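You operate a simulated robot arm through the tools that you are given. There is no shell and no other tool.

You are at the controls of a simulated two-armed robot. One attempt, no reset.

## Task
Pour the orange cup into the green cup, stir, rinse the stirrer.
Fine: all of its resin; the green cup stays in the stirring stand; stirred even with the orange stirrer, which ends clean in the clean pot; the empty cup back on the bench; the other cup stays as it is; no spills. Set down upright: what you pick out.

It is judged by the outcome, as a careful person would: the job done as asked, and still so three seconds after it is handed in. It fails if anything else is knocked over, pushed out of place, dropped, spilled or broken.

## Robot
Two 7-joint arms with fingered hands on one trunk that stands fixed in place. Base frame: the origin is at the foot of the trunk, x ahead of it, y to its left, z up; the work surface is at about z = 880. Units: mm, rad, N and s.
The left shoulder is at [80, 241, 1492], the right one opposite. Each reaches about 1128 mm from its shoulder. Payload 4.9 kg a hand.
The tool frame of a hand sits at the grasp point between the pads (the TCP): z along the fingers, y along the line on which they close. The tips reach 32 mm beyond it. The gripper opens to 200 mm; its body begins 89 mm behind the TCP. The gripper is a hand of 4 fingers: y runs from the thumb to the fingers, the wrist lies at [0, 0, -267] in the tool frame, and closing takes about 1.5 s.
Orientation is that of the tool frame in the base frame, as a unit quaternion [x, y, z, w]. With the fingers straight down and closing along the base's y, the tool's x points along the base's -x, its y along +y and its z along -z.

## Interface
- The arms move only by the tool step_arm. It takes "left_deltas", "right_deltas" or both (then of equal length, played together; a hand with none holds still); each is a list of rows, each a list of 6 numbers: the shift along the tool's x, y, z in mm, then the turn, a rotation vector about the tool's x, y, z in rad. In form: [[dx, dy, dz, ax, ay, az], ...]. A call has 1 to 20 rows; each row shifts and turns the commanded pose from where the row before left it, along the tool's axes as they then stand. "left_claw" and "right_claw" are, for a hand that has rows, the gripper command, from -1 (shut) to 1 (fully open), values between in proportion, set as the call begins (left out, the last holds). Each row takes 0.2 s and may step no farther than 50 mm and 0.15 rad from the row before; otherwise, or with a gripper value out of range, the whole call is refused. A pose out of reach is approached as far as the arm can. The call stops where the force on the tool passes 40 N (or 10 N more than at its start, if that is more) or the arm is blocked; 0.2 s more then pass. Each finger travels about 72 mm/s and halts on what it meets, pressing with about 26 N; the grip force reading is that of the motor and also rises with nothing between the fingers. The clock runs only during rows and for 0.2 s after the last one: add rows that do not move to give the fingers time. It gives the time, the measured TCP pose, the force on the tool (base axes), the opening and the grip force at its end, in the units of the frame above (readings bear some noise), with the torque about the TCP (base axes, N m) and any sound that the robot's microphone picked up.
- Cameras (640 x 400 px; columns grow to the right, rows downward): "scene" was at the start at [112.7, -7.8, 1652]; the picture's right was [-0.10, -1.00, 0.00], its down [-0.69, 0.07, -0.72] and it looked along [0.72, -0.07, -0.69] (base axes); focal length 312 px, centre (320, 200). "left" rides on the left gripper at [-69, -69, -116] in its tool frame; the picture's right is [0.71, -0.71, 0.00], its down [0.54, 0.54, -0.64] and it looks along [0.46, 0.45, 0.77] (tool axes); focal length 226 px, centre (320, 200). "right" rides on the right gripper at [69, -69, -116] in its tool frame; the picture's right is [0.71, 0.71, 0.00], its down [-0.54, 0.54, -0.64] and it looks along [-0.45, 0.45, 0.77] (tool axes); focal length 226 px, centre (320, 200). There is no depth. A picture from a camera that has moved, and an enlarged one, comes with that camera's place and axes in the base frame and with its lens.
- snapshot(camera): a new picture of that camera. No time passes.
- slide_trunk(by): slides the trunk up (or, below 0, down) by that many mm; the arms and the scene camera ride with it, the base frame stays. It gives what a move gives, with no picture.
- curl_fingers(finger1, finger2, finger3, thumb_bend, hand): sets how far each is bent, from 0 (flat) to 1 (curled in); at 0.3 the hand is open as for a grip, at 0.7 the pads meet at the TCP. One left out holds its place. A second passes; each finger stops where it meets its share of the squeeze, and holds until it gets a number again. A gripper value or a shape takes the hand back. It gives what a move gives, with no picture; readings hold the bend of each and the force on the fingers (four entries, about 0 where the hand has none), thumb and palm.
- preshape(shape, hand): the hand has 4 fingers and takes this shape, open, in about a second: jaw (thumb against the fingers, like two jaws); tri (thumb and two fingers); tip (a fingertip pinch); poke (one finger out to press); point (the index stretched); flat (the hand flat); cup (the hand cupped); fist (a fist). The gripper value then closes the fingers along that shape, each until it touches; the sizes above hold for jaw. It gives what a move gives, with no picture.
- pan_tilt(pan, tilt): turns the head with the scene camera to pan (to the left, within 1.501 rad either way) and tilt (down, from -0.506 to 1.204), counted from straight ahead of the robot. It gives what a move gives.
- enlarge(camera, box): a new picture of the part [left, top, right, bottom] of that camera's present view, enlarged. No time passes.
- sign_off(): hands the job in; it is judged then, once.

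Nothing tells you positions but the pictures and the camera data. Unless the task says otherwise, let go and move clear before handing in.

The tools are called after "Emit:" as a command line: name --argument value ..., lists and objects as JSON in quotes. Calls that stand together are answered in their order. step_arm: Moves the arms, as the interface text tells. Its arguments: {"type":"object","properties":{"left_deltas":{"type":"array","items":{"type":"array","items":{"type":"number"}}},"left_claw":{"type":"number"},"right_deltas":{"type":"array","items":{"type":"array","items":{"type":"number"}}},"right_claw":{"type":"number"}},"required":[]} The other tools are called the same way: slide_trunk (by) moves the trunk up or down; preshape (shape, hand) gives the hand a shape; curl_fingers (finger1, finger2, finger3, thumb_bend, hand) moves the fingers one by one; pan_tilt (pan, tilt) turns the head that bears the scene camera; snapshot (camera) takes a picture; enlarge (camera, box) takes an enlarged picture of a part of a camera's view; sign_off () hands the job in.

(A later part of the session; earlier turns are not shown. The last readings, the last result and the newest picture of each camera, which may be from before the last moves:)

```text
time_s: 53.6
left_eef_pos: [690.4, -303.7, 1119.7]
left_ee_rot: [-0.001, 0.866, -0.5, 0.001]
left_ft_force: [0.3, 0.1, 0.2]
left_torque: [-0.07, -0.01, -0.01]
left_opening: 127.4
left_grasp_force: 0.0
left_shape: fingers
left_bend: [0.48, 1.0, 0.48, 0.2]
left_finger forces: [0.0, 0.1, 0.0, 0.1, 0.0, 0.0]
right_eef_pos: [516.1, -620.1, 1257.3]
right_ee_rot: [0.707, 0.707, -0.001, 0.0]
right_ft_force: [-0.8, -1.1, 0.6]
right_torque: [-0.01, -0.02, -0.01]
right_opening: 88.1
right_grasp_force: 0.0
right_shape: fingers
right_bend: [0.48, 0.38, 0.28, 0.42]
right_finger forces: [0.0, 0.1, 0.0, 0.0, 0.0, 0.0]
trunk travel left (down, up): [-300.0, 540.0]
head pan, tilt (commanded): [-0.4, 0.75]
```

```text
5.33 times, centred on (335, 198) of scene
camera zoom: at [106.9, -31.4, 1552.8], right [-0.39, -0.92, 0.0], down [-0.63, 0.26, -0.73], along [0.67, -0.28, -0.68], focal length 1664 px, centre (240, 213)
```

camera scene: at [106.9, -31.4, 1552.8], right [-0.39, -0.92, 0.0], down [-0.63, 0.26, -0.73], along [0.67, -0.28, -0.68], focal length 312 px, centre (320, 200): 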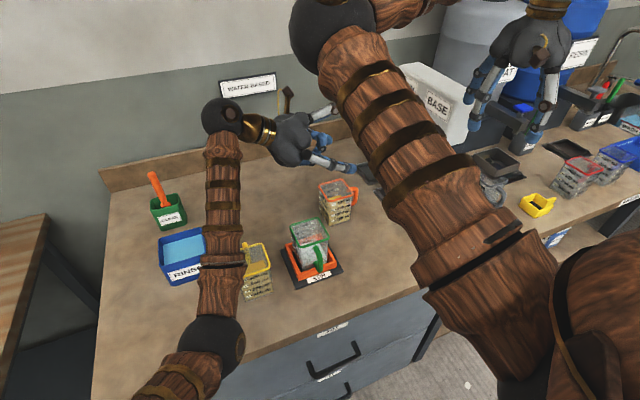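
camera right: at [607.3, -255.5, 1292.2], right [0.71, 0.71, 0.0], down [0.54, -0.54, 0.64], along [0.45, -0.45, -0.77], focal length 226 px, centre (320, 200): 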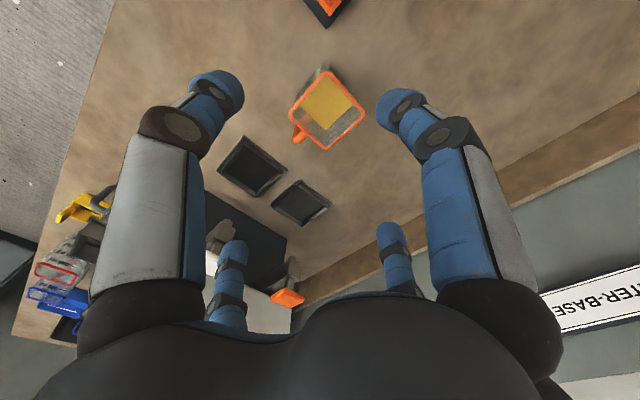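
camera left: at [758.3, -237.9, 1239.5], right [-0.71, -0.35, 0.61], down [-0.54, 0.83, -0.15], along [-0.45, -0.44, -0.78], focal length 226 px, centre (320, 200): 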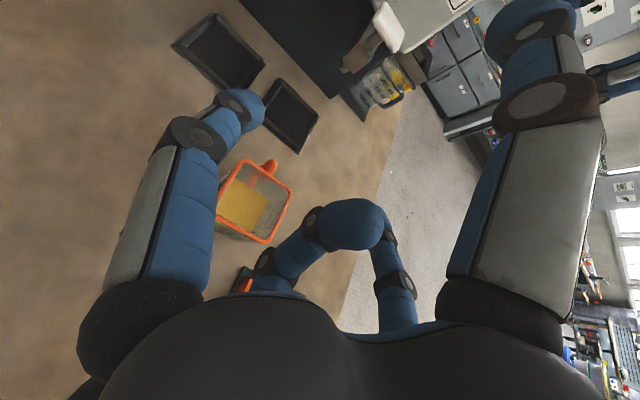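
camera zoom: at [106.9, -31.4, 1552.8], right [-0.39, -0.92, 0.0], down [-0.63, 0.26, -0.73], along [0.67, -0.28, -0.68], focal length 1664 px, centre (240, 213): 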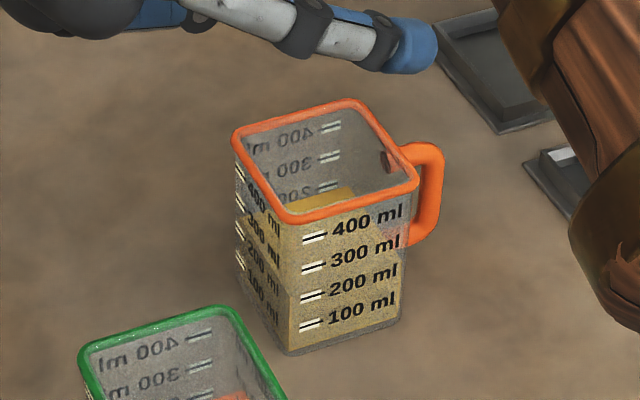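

The cup's centre is about (688, -327) with a yaw of about 4°. I'll match that yaw and descend in stages, first to just above gripping height.

Emit:
step_arm --left_deltas '[[0, 0, 0, 0, -0.0606, -0.035], [1.75, 34.3, 20.6, 0, 0, 0], [1.75, 34.3, 20.6, 0, 0, 0], [0, 0, 0, 0, 0, 0]]'

Emit:
snapshot --camera "left"

Emit:
enlarge --camera "scene" --box '[240, 100, 380, 240]'

```text
time_s: 54.6
left_eef_pos: [685.7, -304.8, 1040.0]
left_ee_rot: [-0.031, 0.865, -0.5, 0.018]
left_ft_force: [-1.0, 0.4, -0.2]
left_torque: [-0.01, 0.02, 0.01]
left_opening: 126.8
left_grasp_force: 0.1
left_shape: fingers
left_bend: [0.48, 1.0, 0.48, 0.2]
left_finger forces: [0.0, 0.0, 0.0, 0.0, 0.0, 0.0]
right_eef_pos: [515.2, -621.6, 1257.1]
right_ee_rot: [0.707, 0.707, -0.001, 0.0]
right_ft_force: [-0.8, -0.4, 0.7]
right_torque: [0.0, -0.05, 0.01]
right_opening: 87.9
right_grasp_force: 0.0
right_shape: fingers
right_bend: [0.48, 0.38, 0.28, 0.42]
right_finger forces: [0.1, 0.1, 0.1, 0.1, 0.1, 0.1]
trunk travel left (down, up): [-300.0, 540.0]
head pan, tilt (commanded): [-0.4, 0.75]
```

```text
taken
camera left: at [749.6, -235.1, 1157.8], right [-0.68, -0.4, 0.61], down [-0.6, 0.79, -0.15], along [-0.42, -0.47, -0.78], focal length 226 px, centre (320, 200)
```

left: 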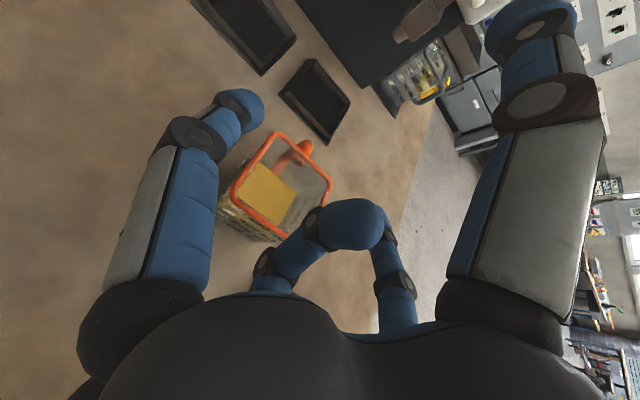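

```text
2.86 times, centred on (310, 170) of scene
camera zoom: at [106.5, -32.2, 1552.9], right [-0.39, -0.92, 0.0], down [-0.63, 0.27, -0.73], along [0.67, -0.28, -0.68], focal length 891 px, centre (349, 286)
```

zoom: 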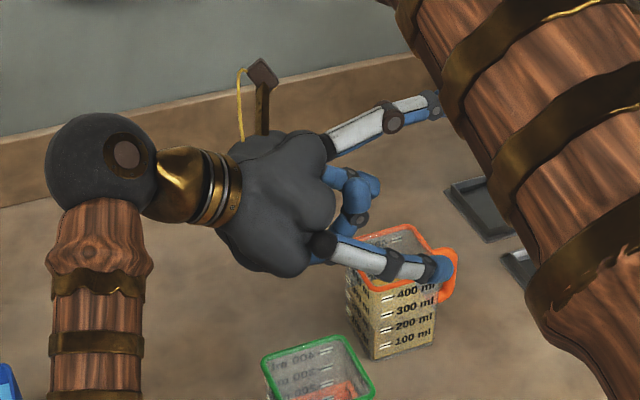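

Alignment looks right, with the curled finger just outside the cup's left wall. I'll continue down in smaller steps.

Emit:
step_arm --left_deltas '[[0, 17.3, 10, 0, 0, 0], [0, 17.3, 10, 0, 0, 0], [0, 0, 0, 0, 0, 0]]'

Emit:
snapshot --camera "left"

Emit:
enlarge --camera "scene" --box '[240, 120, 380, 240]'

```text
time_s: 55.4
left_eef_pos: [681.9, -305.1, 1006.9]
left_ee_rot: [-0.029, 0.865, -0.501, 0.021]
left_ft_force: [-0.5, -0.2, 0.2]
left_torque: [0.01, -0.02, 0.04]
left_opening: 127.0
left_grasp_force: 0.0
left_shape: fingers
left_bend: [0.48, 1.0, 0.48, 0.2]
left_finger forces: [0.1, 0.0, 0.0, 0.0, 0.0, 0.1]
right_eef_pos: [509.2, -619.9, 1260.5]
right_ee_rot: [0.707, 0.707, 0.002, 0.002]
right_ft_force: [-0.2, -0.7, 0.3]
right_torque: [0.0, 0.0, 0.02]
right_opening: 88.0
right_grasp_force: 0.1
right_shape: fingers
right_bend: [0.48, 0.38, 0.28, 0.42]
right_finger forces: [0.0, 0.0, 0.1, 0.0, 0.1, 0.0]
trunk travel left (down, up): [-300.0, 540.0]
head pan, tilt (commanded): [-0.4, 0.75]
```

```text
taken
camera left: at [744.0, -234.3, 1127.2], right [-0.69, -0.4, 0.61], down [-0.6, 0.79, -0.16], along [-0.42, -0.47, -0.78], focal length 226 px, centre (320, 200)
```

left: 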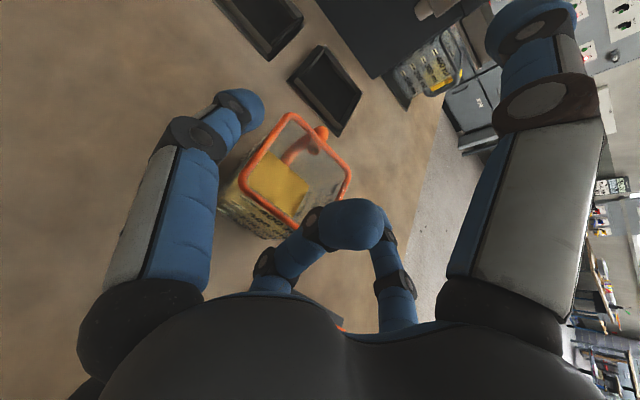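

```text
3.33 times, centred on (310, 180) of scene
camera zoom: at [98.7, -30.9, 1554.3], right [-0.39, -0.92, 0.0], down [-0.62, 0.26, -0.73], along [0.68, -0.28, -0.68], focal length 1040 px, centre (353, 267)
```

zoom: 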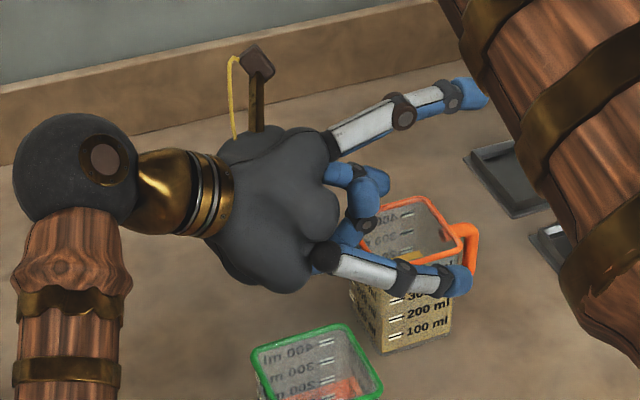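

The whole robot seems to have shifted back about 7 mm, so something on the left arm may be pressing on the bench. I'll stop and look.

Emit:
snapshot --camera "scene"

Emit:
pan_tilt --pan 0.3 --tilt 1.15

Emit:
snapshot --camera "scene"

```text
taken
camera scene: at [98.7, -30.9, 1554.3], right [-0.39, -0.92, 0.0], down [-0.62, 0.26, -0.73], along [0.68, -0.28, -0.68], focal length 312 px, centre (320, 200)
```

scene: 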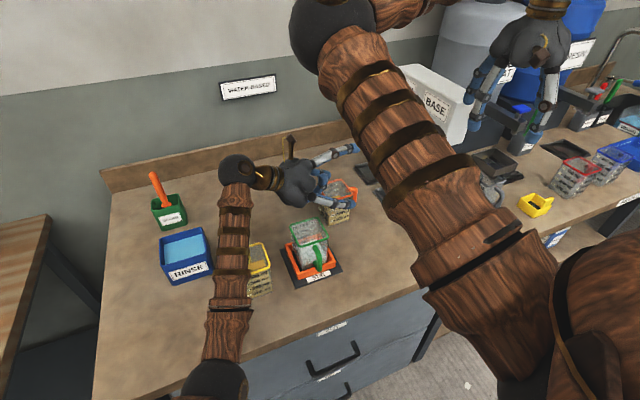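

```text
time_s: 56.5
left_eef_pos: [679.7, -303.8, 1007.0]
left_ee_rot: [-0.03, 0.865, -0.501, 0.021]
left_ft_force: [0.1, 0.6, 0.3]
left_torque: [0.01, -0.01, -0.02]
left_opening: 127.1
left_grasp_force: 0.1
left_shape: fingers
left_bend: [0.48, 1.0, 0.48, 0.2]
left_finger forces: [0.0, 0.0, 0.0, 0.0, 0.0, 0.0]
right_eef_pos: [509.4, -620.1, 1260.8]
right_ee_rot: [0.706, 0.708, 0.003, 0.003]
right_ft_force: [0.4, 0.8, 0.4]
right_torque: [0.0, -0.03, -0.01]
right_opening: 88.2
right_grasp_force: 0.1
right_shape: fingers
right_bend: [0.48, 0.38, 0.28, 0.42]
right_finger forces: [0.1, 0.0, 0.1, 0.0, 0.1, 0.1]
trunk travel left (down, up): [-300.0, 540.0]
head pan, tilt (commanded): [0.3, 1.15]
```

```text
taken
camera scene: at [78.2, 19.1, 1524.6], right [0.3, -0.96, 0.0], down [-0.87, -0.27, -0.41], along [0.4, 0.12, -0.91], focal length 312 px, centre (320, 200)
```

scene: 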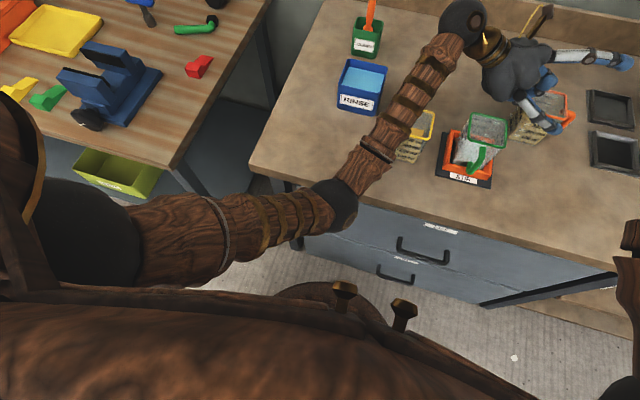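

I'll zoom in around the left elbow and forearm to find any contact.

Emit:
enlarge --camera "scene" --box '[230, 80, 480, 280]'

Emit:
enlarge --camera "scene" --box '[0, 150, 360, 400]'

Emit:
snapshot --camera "right"

```text
2.00 times, centred on (355, 180) of scene
camera zoom: at [78.2, 19.1, 1524.6], right [0.3, -0.96, 0.0], down [-0.87, -0.27, -0.41], along [0.4, 0.12, -0.91], focal length 624 px, centre (250, 240)
```

zoom: 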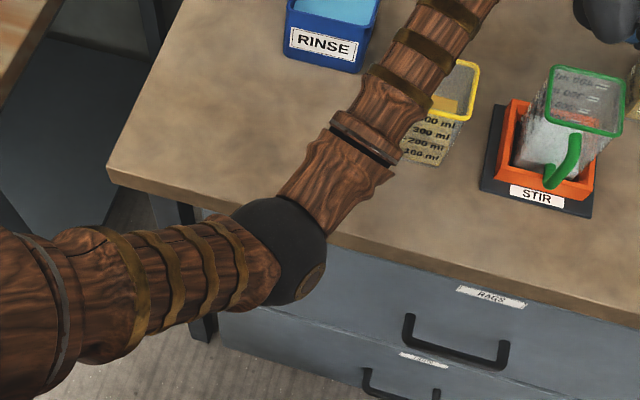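

```text
1.60 times, centred on (180, 275) of scene
camera zoom: at [78.2, 19.1, 1524.6], right [0.3, -0.96, 0.0], down [-0.87, -0.27, -0.41], along [0.4, 0.12, -0.91], focal length 499 px, centre (544, 80)
```

zoom: 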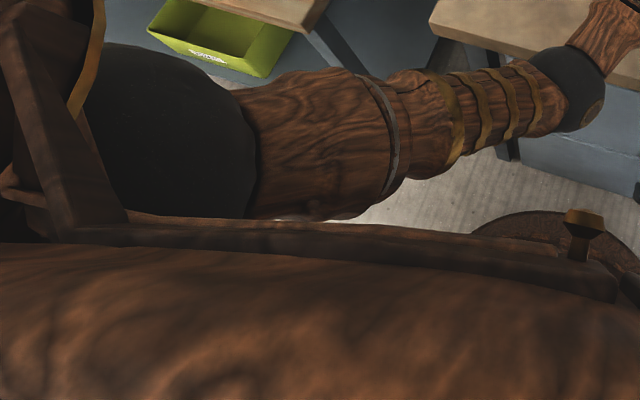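

```text
taken
camera right: at [438.3, -550.7, 1374.9], right [0.71, 0.71, 0.0], down [0.54, -0.54, 0.65], along [0.46, -0.45, -0.76], focal length 226 px, centre (320, 200)
```

right: 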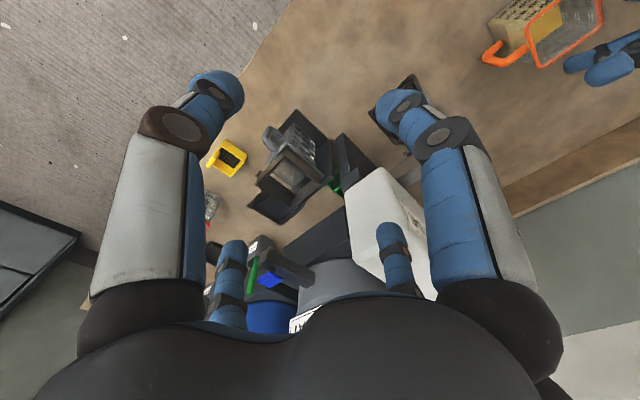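

Nothing touches the hand itself, so the low-hanging left elbow or forearm is likely pressing on the bench's front edge. I'll back up to relieve it, raise the trunk 100 mm, and look again.

Emit:
step_arm --left_deltas '[[0, -17.3, -10, 0, 0, 0], [0, -17.3, -10, 0, 0, 0], [0, -26, -15, 0, 0, 0], [0, 0, 0, 0, 0, 0]]'

Emit:
slide_trunk --by 110

Emit:
snapshot --camera "scene"

```text
time_s: 57.5
left_eef_pos: [688.3, -306.2, 1068.4]
left_ee_rot: [-0.032, 0.866, -0.499, 0.016]
left_ft_force: [1.1, 0.4, -0.8]
left_torque: [-0.04, -0.01, 0.01]
left_opening: 126.9
left_grasp_force: 0.0
left_shape: fingers
left_bend: [0.48, 1.0, 0.48, 0.2]
left_finger forces: [0.1, 0.1, 0.1, 0.1, 0.0, 0.0]
right_eef_pos: [518.1, -621.0, 1257.1]
right_ee_rot: [0.707, 0.708, 0.0, 0.0]
right_ft_force: [0.4, -0.3, 0.2]
right_torque: [0.0, 0.02, -0.01]
right_opening: 88.4
right_grasp_force: 0.0
right_shape: fingers
right_bend: [0.48, 0.38, 0.28, 0.42]
right_finger forces: [0.1, 0.0, 0.0, 0.0, 0.1, 0.0]
trunk travel left (down, up): [-300.0, 540.0]
head pan, tilt (commanded): [0.3, 1.15]
```

```text
time_s: 58.9
left_eef_pos: [686.6, -307.9, 1179.4]
left_ee_rot: [-0.032, 0.866, -0.499, 0.017]
left_ft_force: [-0.6, -0.9, -0.1]
left_torque: [0.02, 0.0, 0.01]
left_opening: 127.4
left_grasp_force: 0.0
left_shape: fingers
left_bend: [0.48, 1.0, 0.48, 0.2]
left_finger forces: [0.1, 0.1, 0.1, 0.1, 0.1, 0.1]
right_eef_pos: [516.1, -621.1, 1366.6]
right_ee_rot: [0.707, 0.707, -0.001, 0.0]
right_ft_force: [0.1, -0.4, -0.2]
right_torque: [0.03, -0.01, 0.0]
right_opening: 88.2
right_grasp_force: 0.1
right_shape: fingers
right_bend: [0.48, 0.38, 0.28, 0.42]
right_finger forces: [0.0, 0.0, 0.0, 0.0, 0.0, 0.1]
trunk travel left (down, up): [-410.0, 430.0]
head pan, tilt (commanded): [0.3, 1.15]
```

```text
taken
camera scene: at [87.6, 17.7, 1633.9], right [0.3, -0.96, 0.0], down [-0.87, -0.27, -0.41], along [0.39, 0.12, -0.91], focal length 312 px, centre (320, 200)
```

scene: 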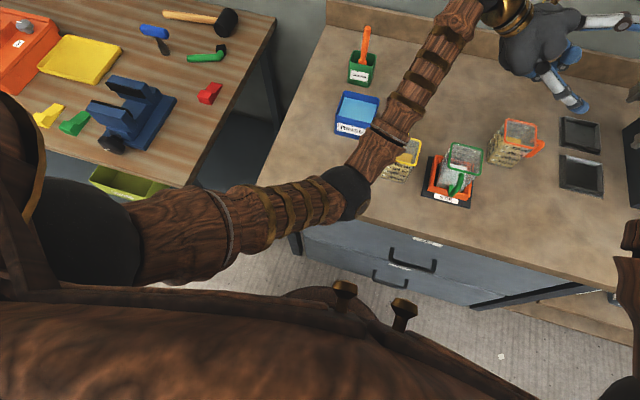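

The shift has gone, so that was it. Now I'll descend again from the higher trunk, watching the other readings for any sign of contact.

Emit:
step_arm --left_deltas '[[0, 30, 17.3, 0, 0, 0], [0, 40.1, 23.2, 0, 0, 0], [0, 40.1, 23.2, 0, 0, 0], [0, 20, 11.6, 0, 0, 0], [0, 0, 0, 0, 0, 0]]'

Emit:
snapshot --camera "left"

Emit:
snapshot --camera "scene"

```text
time_s: 60.1
left_eef_pos: [685.7, -308.1, 1028.7]
left_ee_rot: [-0.031, 0.865, -0.5, 0.017]
left_ft_force: [0.9, 0.6, 0.0]
left_torque: [0.05, -0.02, 0.02]
left_opening: 127.0
left_grasp_force: 0.1
left_shape: fingers
left_bend: [0.48, 1.0, 0.48, 0.2]
left_finger forces: [0.0, 0.0, 0.0, 0.1, 0.0, 0.0]
right_eef_pos: [515.4, -622.3, 1367.3]
right_ee_rot: [0.707, 0.707, 0.0, 0.0]
right_ft_force: [-0.3, -0.7, 0.0]
right_torque: [-0.01, -0.01, -0.04]
right_opening: 87.9
right_grasp_force: 0.0
right_shape: fingers
right_bend: [0.48, 0.38, 0.28, 0.42]
right_finger forces: [0.0, 0.1, 0.0, 0.0, 0.0, 0.0]
trunk travel left (down, up): [-410.0, 430.0]
head pan, tilt (commanded): [0.3, 1.15]
```

```text
taken
camera left: at [749.3, -237.3, 1147.5], right [-0.68, -0.4, 0.61], down [-0.6, 0.79, -0.15], along [-0.42, -0.47, -0.78], focal length 226 px, centre (320, 200)
```

left: 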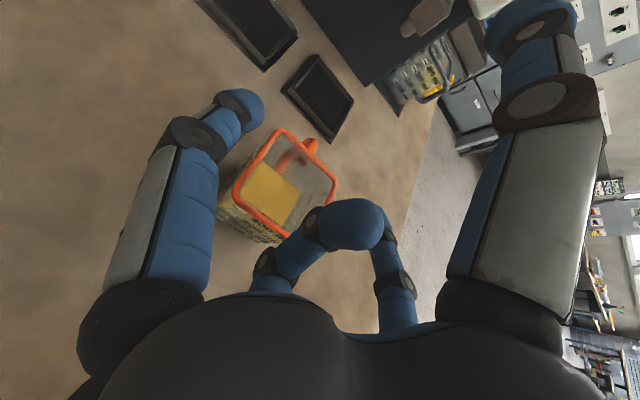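

```text
taken
camera scene: at [87.4, 17.6, 1634.0], right [0.3, -0.96, 0.0], down [-0.87, -0.27, -0.41], along [0.39, 0.12, -0.91], focal length 312 px, centre (320, 200)
```

scene: 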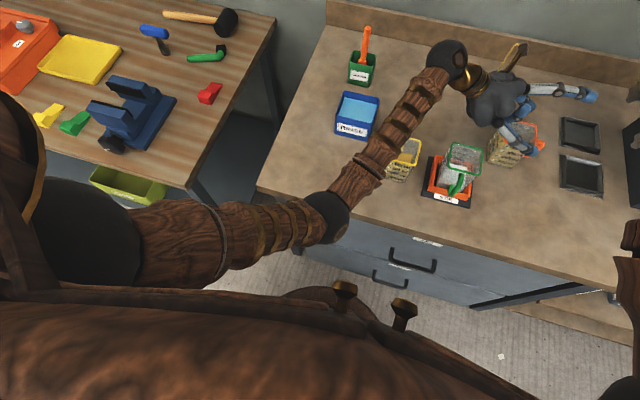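

No shift this time. I'll descend another 40 mm with a small correction in y.

Emit:
step_arm --left_deltas '[[0, 18, 8.7, 0, 0, 0], [0, 18, 8.7, 0, 0, 0], [0, 0, 0, 0, 0, 0]]'

Emit:
snapshot --camera "left"

Emit:
enlarge --camera "scene" --box '[400, 30, 620, 220]'

```text
time_s: 60.9
left_eef_pos: [687.4, -304.7, 989.0]
left_ee_rot: [-0.031, 0.865, -0.5, 0.017]
left_ft_force: [-0.2, -0.2, 0.7]
left_torque: [0.02, 0.01, -0.01]
left_opening: 127.2
left_grasp_force: 0.0
left_shape: fingers
left_bend: [0.48, 1.0, 0.48, 0.2]
left_finger forces: [0.0, 0.1, 0.1, 0.0, 0.1, 0.0]
right_eef_pos: [515.8, -621.0, 1367.1]
right_ee_rot: [0.707, 0.707, 0.0, 0.0]
right_ft_force: [0.6, 0.6, 0.0]
right_torque: [0.02, -0.01, -0.01]
right_opening: 88.2
right_grasp_force: 0.0
right_shape: fingers
right_bend: [0.48, 0.38, 0.28, 0.42]
right_finger forces: [0.0, 0.1, 0.1, 0.0, 0.0, 0.0]
trunk travel left (down, up): [-410.0, 430.0]
head pan, tilt (commanded): [0.3, 1.15]
```

```text
taken
camera left: at [749.5, -233.8, 1108.2], right [-0.68, -0.4, 0.61], down [-0.6, 0.79, -0.15], along [-0.42, -0.47, -0.78], focal length 226 px, centre (320, 200)
```

left: 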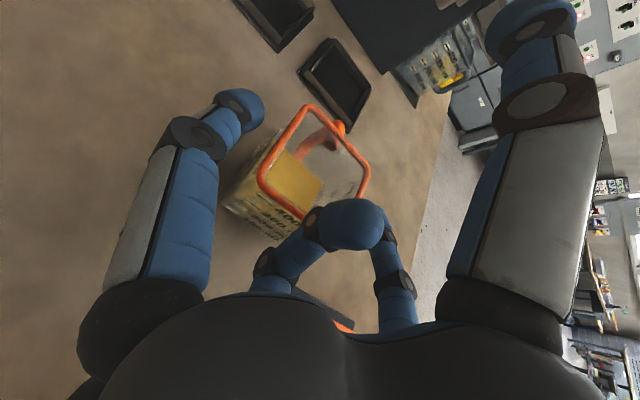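

```text
2.11 times, centred on (510, 125) of scene
camera zoom: at [87.3, 17.6, 1634.0], right [0.3, -0.96, 0.0], down [-0.87, -0.27, -0.41], along [0.39, 0.12, -0.91], focal length 657 px, centre (-80, 358)
```

zoom: 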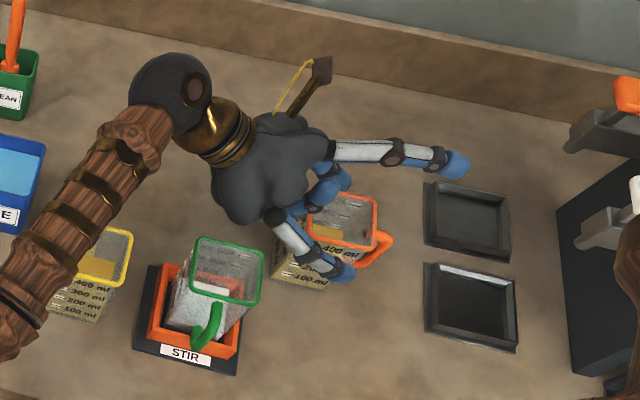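

Clearances look fine. Final descent to gripping height, in small steps.

Emit:
step_arm --left_deltas '[[0, 11.3, 6.5, 0, 0, 0], [0, 11.3, 6.5, 0, 0, 0], [0, 11.3, 6.5, 0, 0, 0], [0, 0, 0, 0, 0, 0]]'

Emit:
snapshot --camera "left"

Emit:
enlarge --camera "scene" --box '[400, 30, 620, 220]'

```text
time_s: 61.9
left_eef_pos: [685.9, -304.0, 949.2]
left_ee_rot: [-0.032, 0.866, -0.499, 0.018]
left_ft_force: [0.2, 0.3, -1.3]
left_torque: [-0.01, 0.0, -0.04]
left_opening: 127.0
left_grasp_force: 0.5
left_shape: fingers
left_bend: [0.48, 1.0, 0.48, 0.2]
left_finger forces: [0.0, 0.7, 0.1, 0.0, 0.0, 0.0]
right_eef_pos: [517.6, -622.1, 1366.2]
right_ee_rot: [0.707, 0.707, 0.0, -0.001]
right_ft_force: [-0.4, 0.1, 0.7]
right_torque: [0.02, 0.01, -0.02]
right_opening: 88.5
right_grasp_force: 0.1
right_shape: fingers
right_bend: [0.48, 0.38, 0.28, 0.42]
right_finger forces: [0.0, 0.0, 0.0, 0.0, 0.0, 0.0]
trunk travel left (down, up): [-410.0, 430.0]
head pan, tilt (commanded): [0.3, 1.15]
```

```text
taken
camera left: at [748.8, -233.5, 1068.9], right [-0.68, -0.4, 0.61], down [-0.6, 0.79, -0.15], along [-0.42, -0.47, -0.78], focal length 226 px, centre (320, 200)
```

left: 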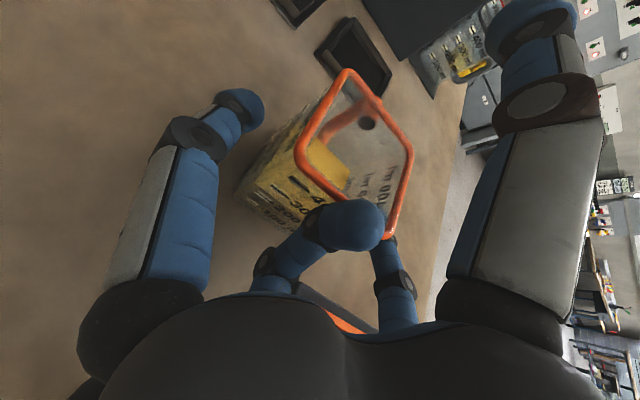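

```text
2.11 times, centred on (510, 125) of scene
camera zoom: at [87.4, 17.9, 1634.0], right [0.3, -0.96, 0.0], down [-0.87, -0.27, -0.41], along [0.39, 0.12, -0.91], focal length 657 px, centre (-80, 358)
```

zoom: 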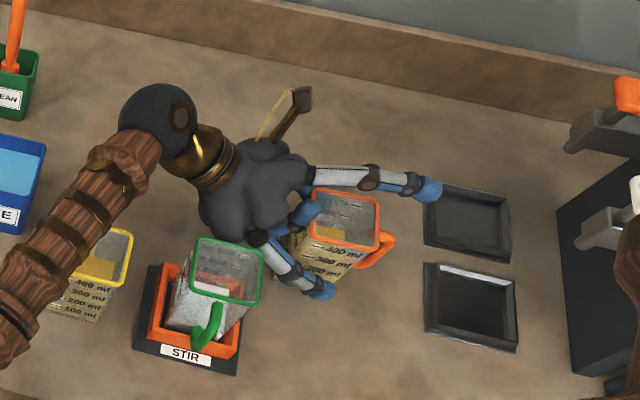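

A faint touch (0.7 N) of the curled finger on the cup's wall; I'll back off a few millimetres and close fingers 1 and 3 evenly in increments.

Emit:
step_arm --left_deltas '[[0, 2, -3.5, 0, 0, 0], [0, 0, 0, 0, 0, 0]]'

Emit:
curl_fingers --hand "left" --finger1 0.54 --finger3 0.54

Emit:
curl_fingers --hand "left" --finger1 0.57 --finger3 0.57

Emit:
snapshot --camera "left"

Emit:
enlarge --camera "scene" --box '[440, 50, 580, 190]'

```text
time_s: 62.5
left_eef_pos: [685.7, -300.3, 950.6]
left_ee_rot: [-0.03, 0.866, -0.499, 0.018]
left_ft_force: [0.8, 0.1, 0.4]
left_torque: [0.01, 0.03, -0.01]
left_opening: 127.2
left_grasp_force: 0.2
left_shape: fingers
left_bend: [0.48, 1.0, 0.48, 0.2]
left_finger forces: [0.1, 0.0, 0.9, 0.0, 0.0, 0.0]
right_eef_pos: [516.0, -621.2, 1366.4]
right_ee_rot: [0.707, 0.707, -0.001, 0.001]
right_ft_force: [0.4, -0.7, -0.4]
right_torque: [-0.02, 0.01, -0.03]
right_opening: 88.0
right_grasp_force: 0.0
right_shape: fingers
right_bend: [0.48, 0.38, 0.28, 0.42]
right_finger forces: [0.0, 0.0, 0.1, 0.0, 0.0, 0.1]
trunk travel left (down, up): [-410.0, 430.0]
head pan, tilt (commanded): [0.3, 1.15]
```

```text
time_s: 63.5
left_eef_pos: [684.7, -299.8, 949.1]
left_ee_rot: [-0.031, 0.865, -0.5, 0.017]
left_ft_force: [-0.5, 0.9, 1.3]
left_torque: [-0.01, -0.01, 0.0]
left_opening: 120.8
left_grasp_force: 0.0
left_shape: fingers
left_bend: [0.54, 1.0, 0.54, 0.2]
left_finger forces: [0.1, 0.1, 0.0, 0.0, 0.1, 0.0]
right_eef_pos: [516.2, -621.8, 1366.2]
right_ee_rot: [0.707, 0.707, 0.0, 0.0]
right_ft_force: [0.6, 0.2, -0.2]
right_torque: [-0.01, -0.02, -0.01]
right_opening: 88.4
right_grasp_force: 0.1
right_shape: fingers
right_bend: [0.48, 0.38, 0.28, 0.42]
right_finger forces: [0.1, 0.0, 0.0, 0.0, 0.0, 0.0]
trunk travel left (down, up): [-410.0, 430.0]
head pan, tilt (commanded): [0.3, 1.15]
```

```text
time_s: 64.5
left_eef_pos: [685.7, -301.2, 950.3]
left_ee_rot: [-0.032, 0.866, -0.5, 0.017]
left_ft_force: [1.3, 0.8, 0.0]
left_torque: [0.01, -0.01, 0.03]
left_opening: 119.7
left_grasp_force: 0.7
left_shape: fingers
left_bend: [0.55, 1.0, 0.56, 0.2]
left_finger forces: [1.2, 0.0, 0.4, 0.0, 0.0, 0.0]
right_eef_pos: [515.9, -620.8, 1364.8]
right_ee_rot: [0.707, 0.707, 0.0, 0.0]
right_ft_force: [-0.7, 0.2, -0.2]
right_torque: [-0.01, -0.01, 0.03]
right_opening: 88.1
right_grasp_force: 0.0
right_shape: fingers
right_bend: [0.48, 0.38, 0.28, 0.42]
right_finger forces: [0.0, 0.0, 0.0, 0.1, 0.1, 0.0]
trunk travel left (down, up): [-410.0, 430.0]
head pan, tilt (commanded): [0.3, 1.15]
```

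```text
taken
camera left: at [749.1, -229.1, 1069.3], right [-0.68, -0.4, 0.61], down [-0.6, 0.79, -0.15], along [-0.42, -0.47, -0.78], focal length 226 px, centre (320, 200)
```

left: 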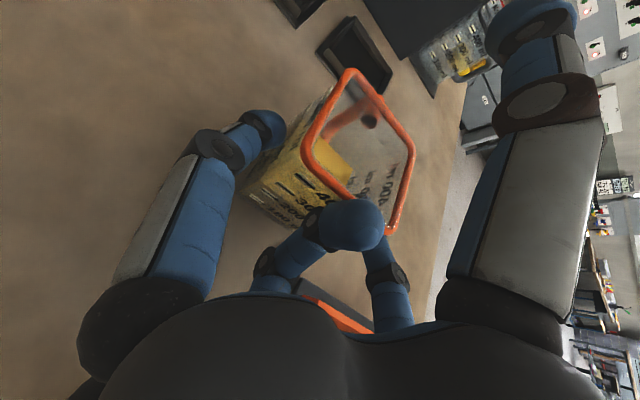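

```text
2.86 times, centred on (510, 120) of scene
camera zoom: at [87.6, 17.8, 1634.0], right [0.3, -0.96, 0.0], down [-0.87, -0.27, -0.41], along [0.39, 0.12, -0.91], focal length 891 px, centre (-223, 429)
```

zoom: 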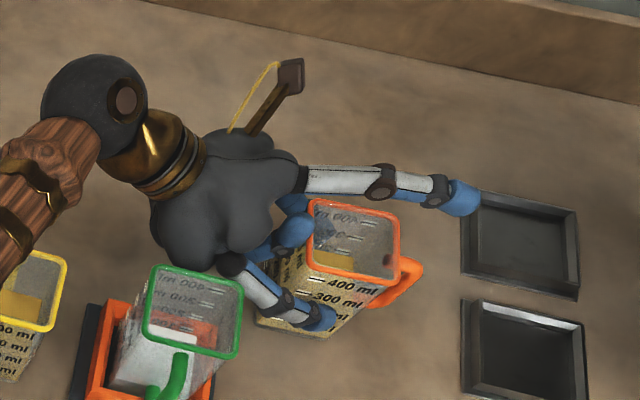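

Both fingers touch evenly at 0.55/0.56. Now I'll squeeze.

Emit:
curl_fingers --hand "left" --finger1 0.75 --finger3 0.75

Emit:
snapshot --camera "left"

```text
time_s: 65.5
left_eef_pos: [685.9, -300.4, 950.0]
left_ee_rot: [-0.03, 0.866, -0.5, 0.018]
left_ft_force: [-0.1, 0.1, 0.0]
left_torque: [-0.01, -0.03, 0.04]
left_opening: 118.9
left_grasp_force: 7.4
left_shape: fingers
left_bend: [0.56, 1.0, 0.57, 0.2]
left_finger forces: [7.6, 0.0, 7.4, 0.0, 0.1, 0.1]
right_eef_pos: [517.4, -620.2, 1366.7]
right_ee_rot: [0.708, 0.707, 0.0, 0.0]
right_ft_force: [-0.4, -0.7, 0.5]
right_torque: [0.0, -0.01, -0.01]
right_opening: 87.9
right_grasp_force: 0.0
right_shape: fingers
right_bend: [0.48, 0.38, 0.28, 0.42]
right_finger forces: [0.1, 0.1, 0.0, 0.1, 0.1, 0.0]
trunk travel left (down, up): [-410.0, 430.0]
head pan, tilt (commanded): [0.3, 1.15]
```

```text
taken
camera left: at [748.9, -229.1, 1069.3], right [-0.68, -0.4, 0.61], down [-0.6, 0.79, -0.15], along [-0.42, -0.47, -0.78], focal length 226 px, centre (320, 200)
```

left: 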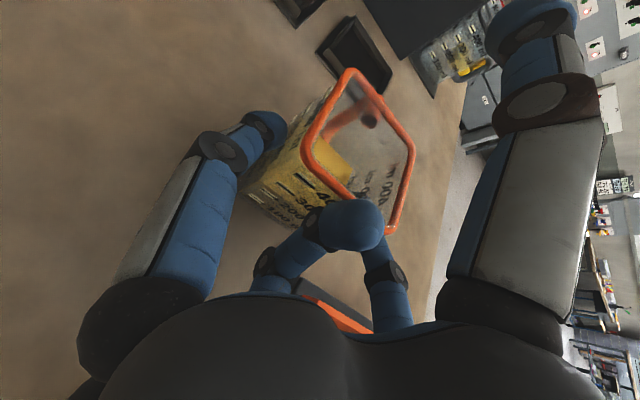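

The squeeze is shared between the two (7.5 N each). I'll try commanding them one at a time for a firmer grip.

Emit:
curl_fingers --hand "left" --finger1 0.75

Emit:
curl_fingers --hand "left" --finger3 0.75

```text
time_s: 66.5
left_eef_pos: [686.7, -299.8, 950.8]
left_ee_rot: [-0.032, 0.865, -0.5, 0.017]
left_ft_force: [0.4, 0.0, 0.8]
left_torque: [0.0, 0.01, -0.04]
left_opening: 119.4
left_grasp_force: 7.2
left_shape: fingers
left_bend: [0.56, 1.0, 0.58, 0.2]
left_finger forces: [7.1, 0.0, 7.2, 0.0, 0.0, 0.0]
right_eef_pos: [516.4, -621.5, 1366.2]
right_ee_rot: [0.707, 0.707, 0.0, 0.001]
right_ft_force: [0.8, -0.1, 0.1]
right_torque: [-0.03, 0.0, -0.01]
right_opening: 88.3
right_grasp_force: 0.1
right_shape: fingers
right_bend: [0.48, 0.38, 0.28, 0.42]
right_finger forces: [0.0, 0.1, 0.0, 0.0, 0.1, 0.0]
trunk travel left (down, up): [-410.0, 430.0]
head pan, tilt (commanded): [0.3, 1.15]
```

```text
time_s: 67.5
left_eef_pos: [686.1, -301.0, 950.5]
left_ee_rot: [-0.031, 0.866, -0.499, 0.018]
left_ft_force: [0.9, -0.3, -0.3]
left_torque: [-0.01, 0.03, 0.0]
left_opening: 119.4
left_grasp_force: 6.9
left_shape: fingers
left_bend: [0.56, 1.0, 0.57, 0.2]
left_finger forces: [7.1, 0.0, 7.2, 0.0, 0.0, 0.0]
right_eef_pos: [516.5, -620.9, 1367.4]
right_ee_rot: [0.707, 0.707, 0.0, 0.0]
right_ft_force: [0.8, -0.6, 0.9]
right_torque: [0.02, -0.02, -0.02]
right_opening: 88.3
right_grasp_force: 0.0
right_shape: fingers
right_bend: [0.48, 0.38, 0.28, 0.42]
right_finger forces: [0.1, 0.1, 0.0, 0.0, 0.0, 0.0]
trunk travel left (down, up): [-410.0, 430.0]
head pan, tilt (commanded): [0.3, 1.15]
```

Fingers 1 and 3 only give about 7 N; the thumb paired with finger 2 gives about 15 N (as on the right hand). For a safer pour I'll release, rise, roll the hand by -90° and grip with thumb and finger 2 instead.

Emit:
curl_fingers --hand "left" --finger1 0.47 --finger3 0.47

Emit:
step_arm --left_deltas '[[0, -8.7, -5, 0, 0, 0], [0, -26, -15, 0, 0, 0], [0, -37.5, -21.7, 0, 0, 0], [0, -37.5, -21.7, 0, 0, 0], [0, -37.5, -21.7, 0, 0, 0], [0, 0, 0, 0, 0, 0]]'

Emit:
step_arm --left_deltas '[[0, 0, 0, 0, 0, -0.1428], [0, 0, 0, 0, 0, -0.1428], [0, 0, 0, 0, 0, -0.1428], [0, 0, 0, 0, 0, -0.1428], [0, 0, 0, 0, 0, -0.1428], [0, 0, 0, 0, 0, -0.1428], [0, 0, 0, 0, 0, -0.1428], [0, 0, 0, 0, 0, -0.1428], [0, 0, 0, 0, 0, -0.1428], [0, 0, 0, 0, 0, -0.1428], [0, 0, 0, 0, 0, -0.1428], [0, 0, 0, 0, 0, 0]]'

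Emit:
snapshot --camera "left"

Emit:
snapshot --camera "scene"

```text
time_s: 68.5
left_eef_pos: [686.2, -299.6, 950.6]
left_ee_rot: [-0.032, 0.865, -0.5, 0.018]
left_ft_force: [-0.8, -0.9, -0.3]
left_torque: [-0.02, 0.05, 0.04]
left_opening: 127.9
left_grasp_force: 0.8
left_shape: fingers
left_bend: [0.47, 1.0, 0.47, 0.2]
left_finger forces: [0.0, 0.0, 0.8, 0.0, 0.0, 0.0]
right_eef_pos: [517.1, -620.5, 1366.9]
right_ee_rot: [0.707, 0.707, 0.0, 0.0]
right_ft_force: [0.0, 0.1, 0.3]
right_torque: [-0.01, -0.01, -0.02]
right_opening: 88.1
right_grasp_force: 0.1
right_shape: fingers
right_bend: [0.48, 0.38, 0.28, 0.42]
right_finger forces: [0.0, 0.0, 0.0, 0.0, 0.0, 0.0]
trunk travel left (down, up): [-410.0, 430.0]
head pan, tilt (commanded): [0.3, 1.15]
```

```text
time_s: 69.9
left_eef_pos: [685.9, -301.0, 1120.4]
left_ee_rot: [-0.032, 0.865, -0.5, 0.017]
left_ft_force: [0.6, 0.1, 0.2]
left_torque: [0.01, 0.02, -0.02]
left_opening: 127.9
left_grasp_force: 0.0
left_shape: fingers
left_bend: [0.47, 1.0, 0.47, 0.2]
left_finger forces: [0.0, 0.0, 0.0, 0.1, 0.0, 0.0]
right_eef_pos: [516.9, -619.9, 1365.5]
right_ee_rot: [0.707, 0.707, 0.001, 0.0]
right_ft_force: [-0.2, -0.1, -0.3]
right_torque: [-0.01, 0.0, 0.0]
right_opening: 88.0
right_grasp_force: 0.1
right_shape: fingers
right_bend: [0.48, 0.38, 0.28, 0.42]
right_finger forces: [0.0, 0.0, 0.1, 0.1, 0.0, 0.0]
trunk travel left (down, up): [-410.0, 430.0]
head pan, tilt (commanded): [0.3, 1.15]
```

```text
time_s: 72.5
left_eef_pos: [685.8, -299.5, 1120.7]
left_ee_rot: [0.634, -0.59, 0.365, 0.341]
left_ft_force: [-0.3, 0.1, 0.7]
left_torque: [0.01, 0.04, -0.02]
left_opening: 128.0
left_grasp_force: 0.1
left_shape: fingers
left_bend: [0.47, 1.0, 0.47, 0.2]
left_finger forces: [0.0, 0.0, 0.2, 0.0, 0.0, 0.0]
right_eef_pos: [516.6, -619.7, 1366.3]
right_ee_rot: [0.707, 0.707, 0.0, 0.0]
right_ft_force: [-0.1, 0.2, 0.3]
right_torque: [0.01, 0.03, 0.01]
right_opening: 88.0
right_grasp_force: 0.0
right_shape: fingers
right_bend: [0.48, 0.38, 0.28, 0.42]
right_finger forces: [0.0, 0.1, 0.0, 0.1, 0.0, 0.0]
trunk travel left (down, up): [-410.0, 430.0]
head pan, tilt (commanded): [0.3, 1.15]
```

```text
taken
camera left: at [744.5, -159.7, 1120.3], right [0.73, -0.3, 0.61], down [-0.56, 0.25, 0.79], along [-0.39, -0.92, 0.01], focal length 226 px, centre (320, 200)
```

left: 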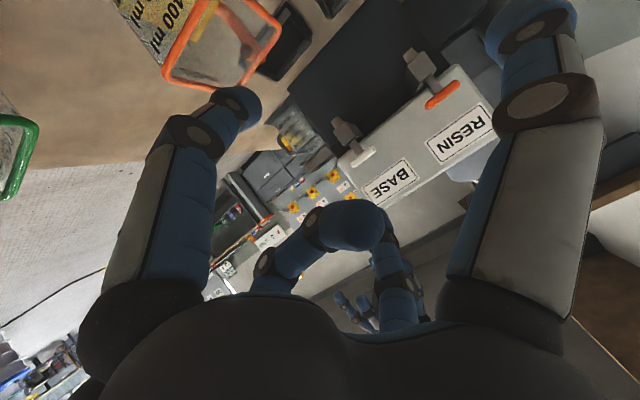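

```text
taken
camera scene: at [87.6, 17.9, 1633.9], right [0.3, -0.96, 0.0], down [-0.87, -0.27, -0.41], along [0.39, 0.12, -0.91], focal length 312 px, centre (320, 200)
```

scene: 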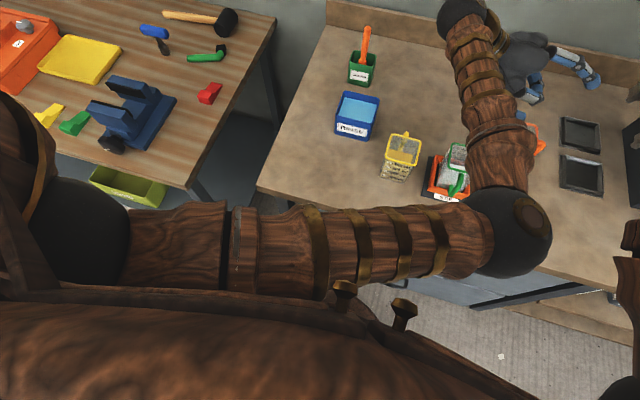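

Rolling to -90° made the elbow swing over, so that side is near a joint limit. I'll roll back the other way to +90° instead (thumb and finger 2 again face the cup's sides) and check the arm returns to its normal shape.

Emit:
step_arm --left_deltas '[[0, 0, 0, 0, 0, 0.1428], [0, 0, 0, 0, 0, 0.1428], [0, 0, 0, 0, 0, 0.1428], [0, 0, 0, 0, 0, 0.1428], [0, 0, 0, 0, 0, 0.1428], [0, 0, 0, 0, 0, 0.1428], [0, 0, 0, 0, 0, 0.1428], [0, 0, 0, 0, 0, 0.1428], [0, 0, 0, 0, 0, 0.1428], [0, 0, 0, 0, 0, 0.1428], [0, 0, 0, 0, 0, 0.1428], [0, 0, 0, 0, 0, 0]]'

Emit:
snapshot --camera "scene"

```text
time_s: 75.1
left_eef_pos: [685.4, -299.4, 1120.4]
left_ee_rot: [-0.031, 0.866, -0.499, 0.018]
left_ft_force: [-0.4, 0.0, -1.1]
left_torque: [0.04, 0.03, 0.0]
left_opening: 128.0
left_grasp_force: 0.1
left_shape: fingers
left_bend: [0.47, 1.0, 0.47, 0.2]
left_finger forces: [0.0, 0.0, 0.1, 0.1, 0.0, 0.1]
right_eef_pos: [516.5, -621.1, 1366.0]
right_ee_rot: [0.707, 0.707, 0.0, 0.0]
right_ft_force: [-0.2, -0.4, 0.6]
right_torque: [0.0, -0.02, 0.02]
right_opening: 88.1
right_grasp_force: 0.0
right_shape: fingers
right_bend: [0.48, 0.38, 0.28, 0.42]
right_finger forces: [0.1, 0.0, 0.0, 0.0, 0.0, 0.1]
trunk travel left (down, up): [-410.0, 430.0]
head pan, tilt (commanded): [0.3, 1.15]
```

```text
taken
camera scene: at [87.4, 17.5, 1634.0], right [0.3, -0.96, 0.0], down [-0.87, -0.27, -0.41], along [0.39, 0.12, -0.91], focal length 312 px, centre (320, 200)
```

scene: 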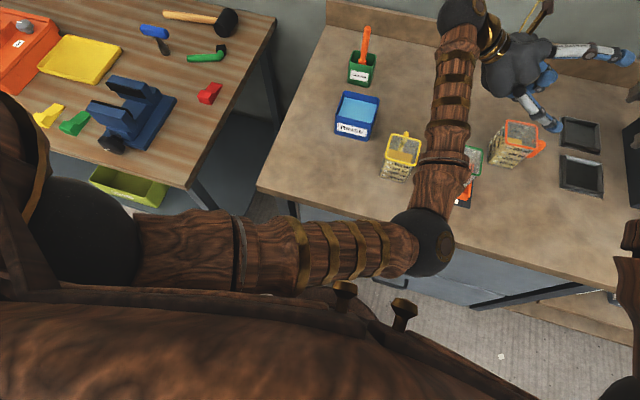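

The arm settled with its elbow higher than before, which is good for bench clearance. Continuing the roll to +90°.

Emit:
step_arm --left_deltas '[[0, 0, 0, 0, 0, 0.1428], [0, 0, 0, 0, 0, 0.1428], [0, 0, 0, 0, 0, 0.1428], [0, 0, 0, 0, 0, 0.1428], [0, 0, 0, 0, 0, 0.1428], [0, 0, 0, 0, 0, 0.1428], [0, 0, 0, 0, 0, 0.1428], [0, 0, 0, 0, 0, 0.1428], [0, 0, 0, 0, 0, 0.1428], [0, 0, 0, 0, 0, 0.1428], [0, 0, 0, 0, 0, 0.1428], [0, 0, 0, 0, 0, 0]]'

Emit:
snapshot --camera "scene"

Emit:
snapshot --camera "left"

```text
time_s: 77.7
left_eef_pos: [687.4, -298.9, 1119.0]
left_ee_rot: [0.591, 0.633, -0.341, 0.365]
left_ft_force: [-0.8, 0.0, -0.8]
left_torque: [0.0, -0.03, 0.0]
left_opening: 128.0
left_grasp_force: 0.0
left_shape: fingers
left_bend: [0.47, 1.0, 0.47, 0.2]
left_finger forces: [0.1, 0.1, 0.0, 0.0, 0.0, 0.0]
right_eef_pos: [515.6, -620.0, 1365.9]
right_ee_rot: [0.707, 0.707, 0.0, 0.0]
right_ft_force: [0.7, 0.3, 0.5]
right_torque: [-0.04, -0.02, 0.0]
right_opening: 88.1
right_grasp_force: 0.1
right_shape: fingers
right_bend: [0.48, 0.38, 0.28, 0.42]
right_finger forces: [0.0, 0.0, 0.0, 0.0, 0.1, 0.0]
trunk travel left (down, up): [-410.0, 430.0]
head pan, tilt (commanded): [0.3, 1.15]
```

```text
taken
camera scene: at [87.4, 17.5, 1634.0], right [0.3, -0.96, 0.0], down [-0.87, -0.27, -0.41], along [0.39, 0.12, -0.91], focal length 312 px, centre (320, 200)
```

scene: 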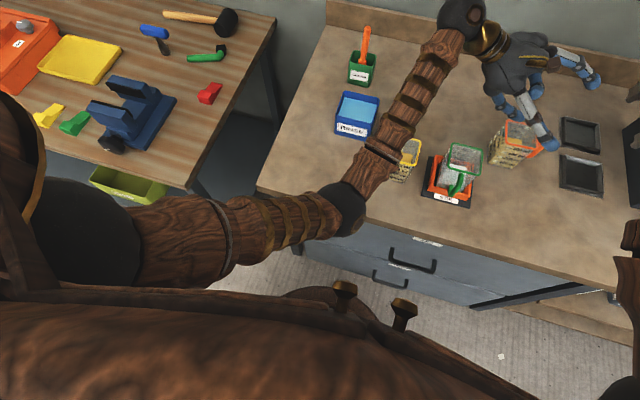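

```text
taken
camera left: at [612.2, -239.1, 1239.3], right [-0.73, 0.3, -0.61], down [0.48, 0.86, -0.15], along [0.48, -0.4, -0.78], focal length 226 px, centre (320, 200)
```

left: 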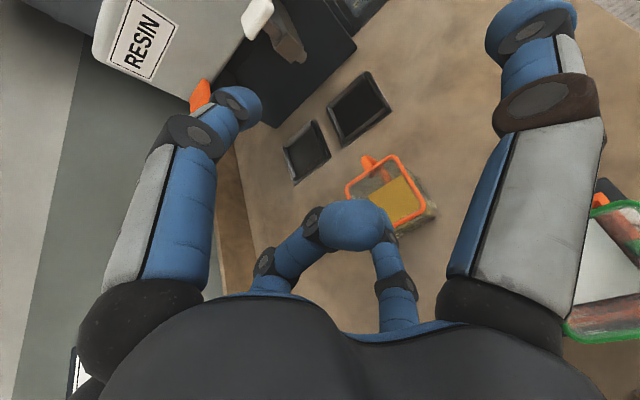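

At +90° roll the arm looks relaxed. I'll test the further pouring roll (another 130°) here in free air, in two parts.

Emit:
step_arm --left_deltas '[[0, 0, 0, 0, 0, 0.1454], [0, 0, 0, 0, 0, 0.1454], [0, 0, 0, 0, 0, 0.1454], [0, 0, 0, 0, 0, 0.1454], [0, 0, 0, 0, 0, 0.1454], [0, 0, 0, 0, 0, 0.1454], [0, 0, 0, 0, 0, 0.1454], [0, 0, 0, 0, 0, 0.1454], [0, 0, 0, 0, 0, 0]]'

Emit:
snapshot --camera "scene"

Emit:
step_arm --left_deltas '[[0, 0, 0, 0, 0, 0.1454], [0, 0, 0, 0, 0, 0.1454], [0, 0, 0, 0, 0, 0.1454], [0, 0, 0, 0, 0, 0.1454], [0, 0, 0, 0, 0, 0.1454], [0, 0, 0, 0, 0, 0.1454], [0, 0, 0, 0, 0, 0.1454], [0, 0, 0, 0, 0, 0.1454], [0, 0, 0, 0, 0, 0]]'

Emit:
snapshot --camera "scene"

```text
time_s: 79.7
left_eef_pos: [684.5, -300.4, 1121.9]
left_ee_rot: [0.842, 0.205, -0.084, 0.492]
left_ft_force: [-0.4, -0.2, 0.2]
left_torque: [0.0, -0.02, 0.01]
left_opening: 128.2
left_grasp_force: 0.0
left_shape: fingers
left_bend: [0.47, 1.0, 0.47, 0.2]
left_finger forces: [0.0, 0.0, 0.1, 0.1, 0.0, 0.1]
right_eef_pos: [516.7, -621.7, 1365.9]
right_ee_rot: [0.707, 0.707, -0.001, 0.0]
right_ft_force: [0.5, -0.6, -1.3]
right_torque: [0.04, -0.03, -0.02]
right_opening: 88.3
right_grasp_force: 0.1
right_shape: fingers
right_bend: [0.48, 0.38, 0.28, 0.42]
right_finger forces: [0.0, 0.0, 0.1, 0.1, 0.0, 0.0]
trunk travel left (down, up): [-410.0, 430.0]
head pan, tilt (commanded): [0.3, 1.15]
```

```text
taken
camera scene: at [87.4, 17.6, 1634.0], right [0.3, -0.96, 0.0], down [-0.87, -0.27, -0.41], along [0.39, 0.12, -0.91], focal length 312 px, centre (320, 200)
```

scene: 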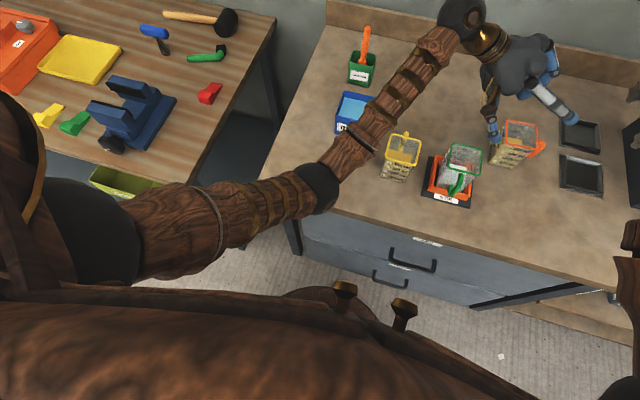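

```text
time_s: 81.7
left_eef_pos: [686.4, -299.5, 1119.2]
left_ee_rot: [0.816, -0.29, 0.2, 0.458]
left_ft_force: [-0.1, 0.0, 0.6]
left_torque: [-0.04, -0.01, 0.02]
left_opening: 127.9
left_grasp_force: 0.1
left_shape: fingers
left_bend: [0.47, 1.0, 0.47, 0.2]
left_finger forces: [0.0, 0.0, 0.0, 0.1, 0.0, 0.0]
right_eef_pos: [516.3, -621.2, 1367.2]
right_ee_rot: [0.708, 0.706, 0.0, 0.001]
right_ft_force: [0.2, 0.1, 0.1]
right_torque: [-0.01, -0.01, -0.02]
right_opening: 88.3
right_grasp_force: 0.0
right_shape: fingers
right_bend: [0.48, 0.38, 0.28, 0.42]
right_finger forces: [0.0, 0.1, 0.1, 0.0, 0.0, 0.0]
trunk travel left (down, up): [-410.0, 430.0]
head pan, tilt (commanded): [0.3, 1.15]
```

```text
taken
camera scene: at [87.4, 17.7, 1634.0], right [0.3, -0.96, 0.0], down [-0.87, -0.27, -0.41], along [0.39, 0.12, -0.91], focal length 312 px, centre (320, 200)
```

scene: 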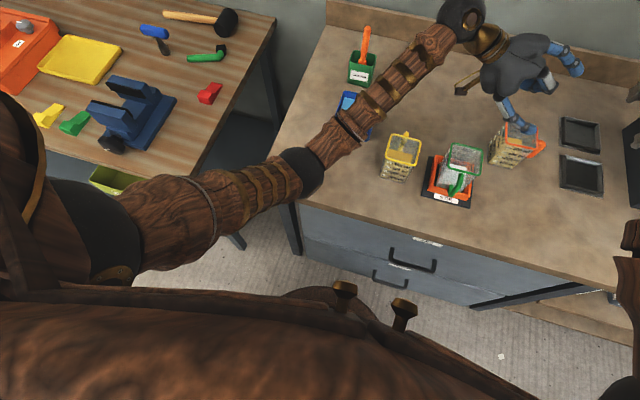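

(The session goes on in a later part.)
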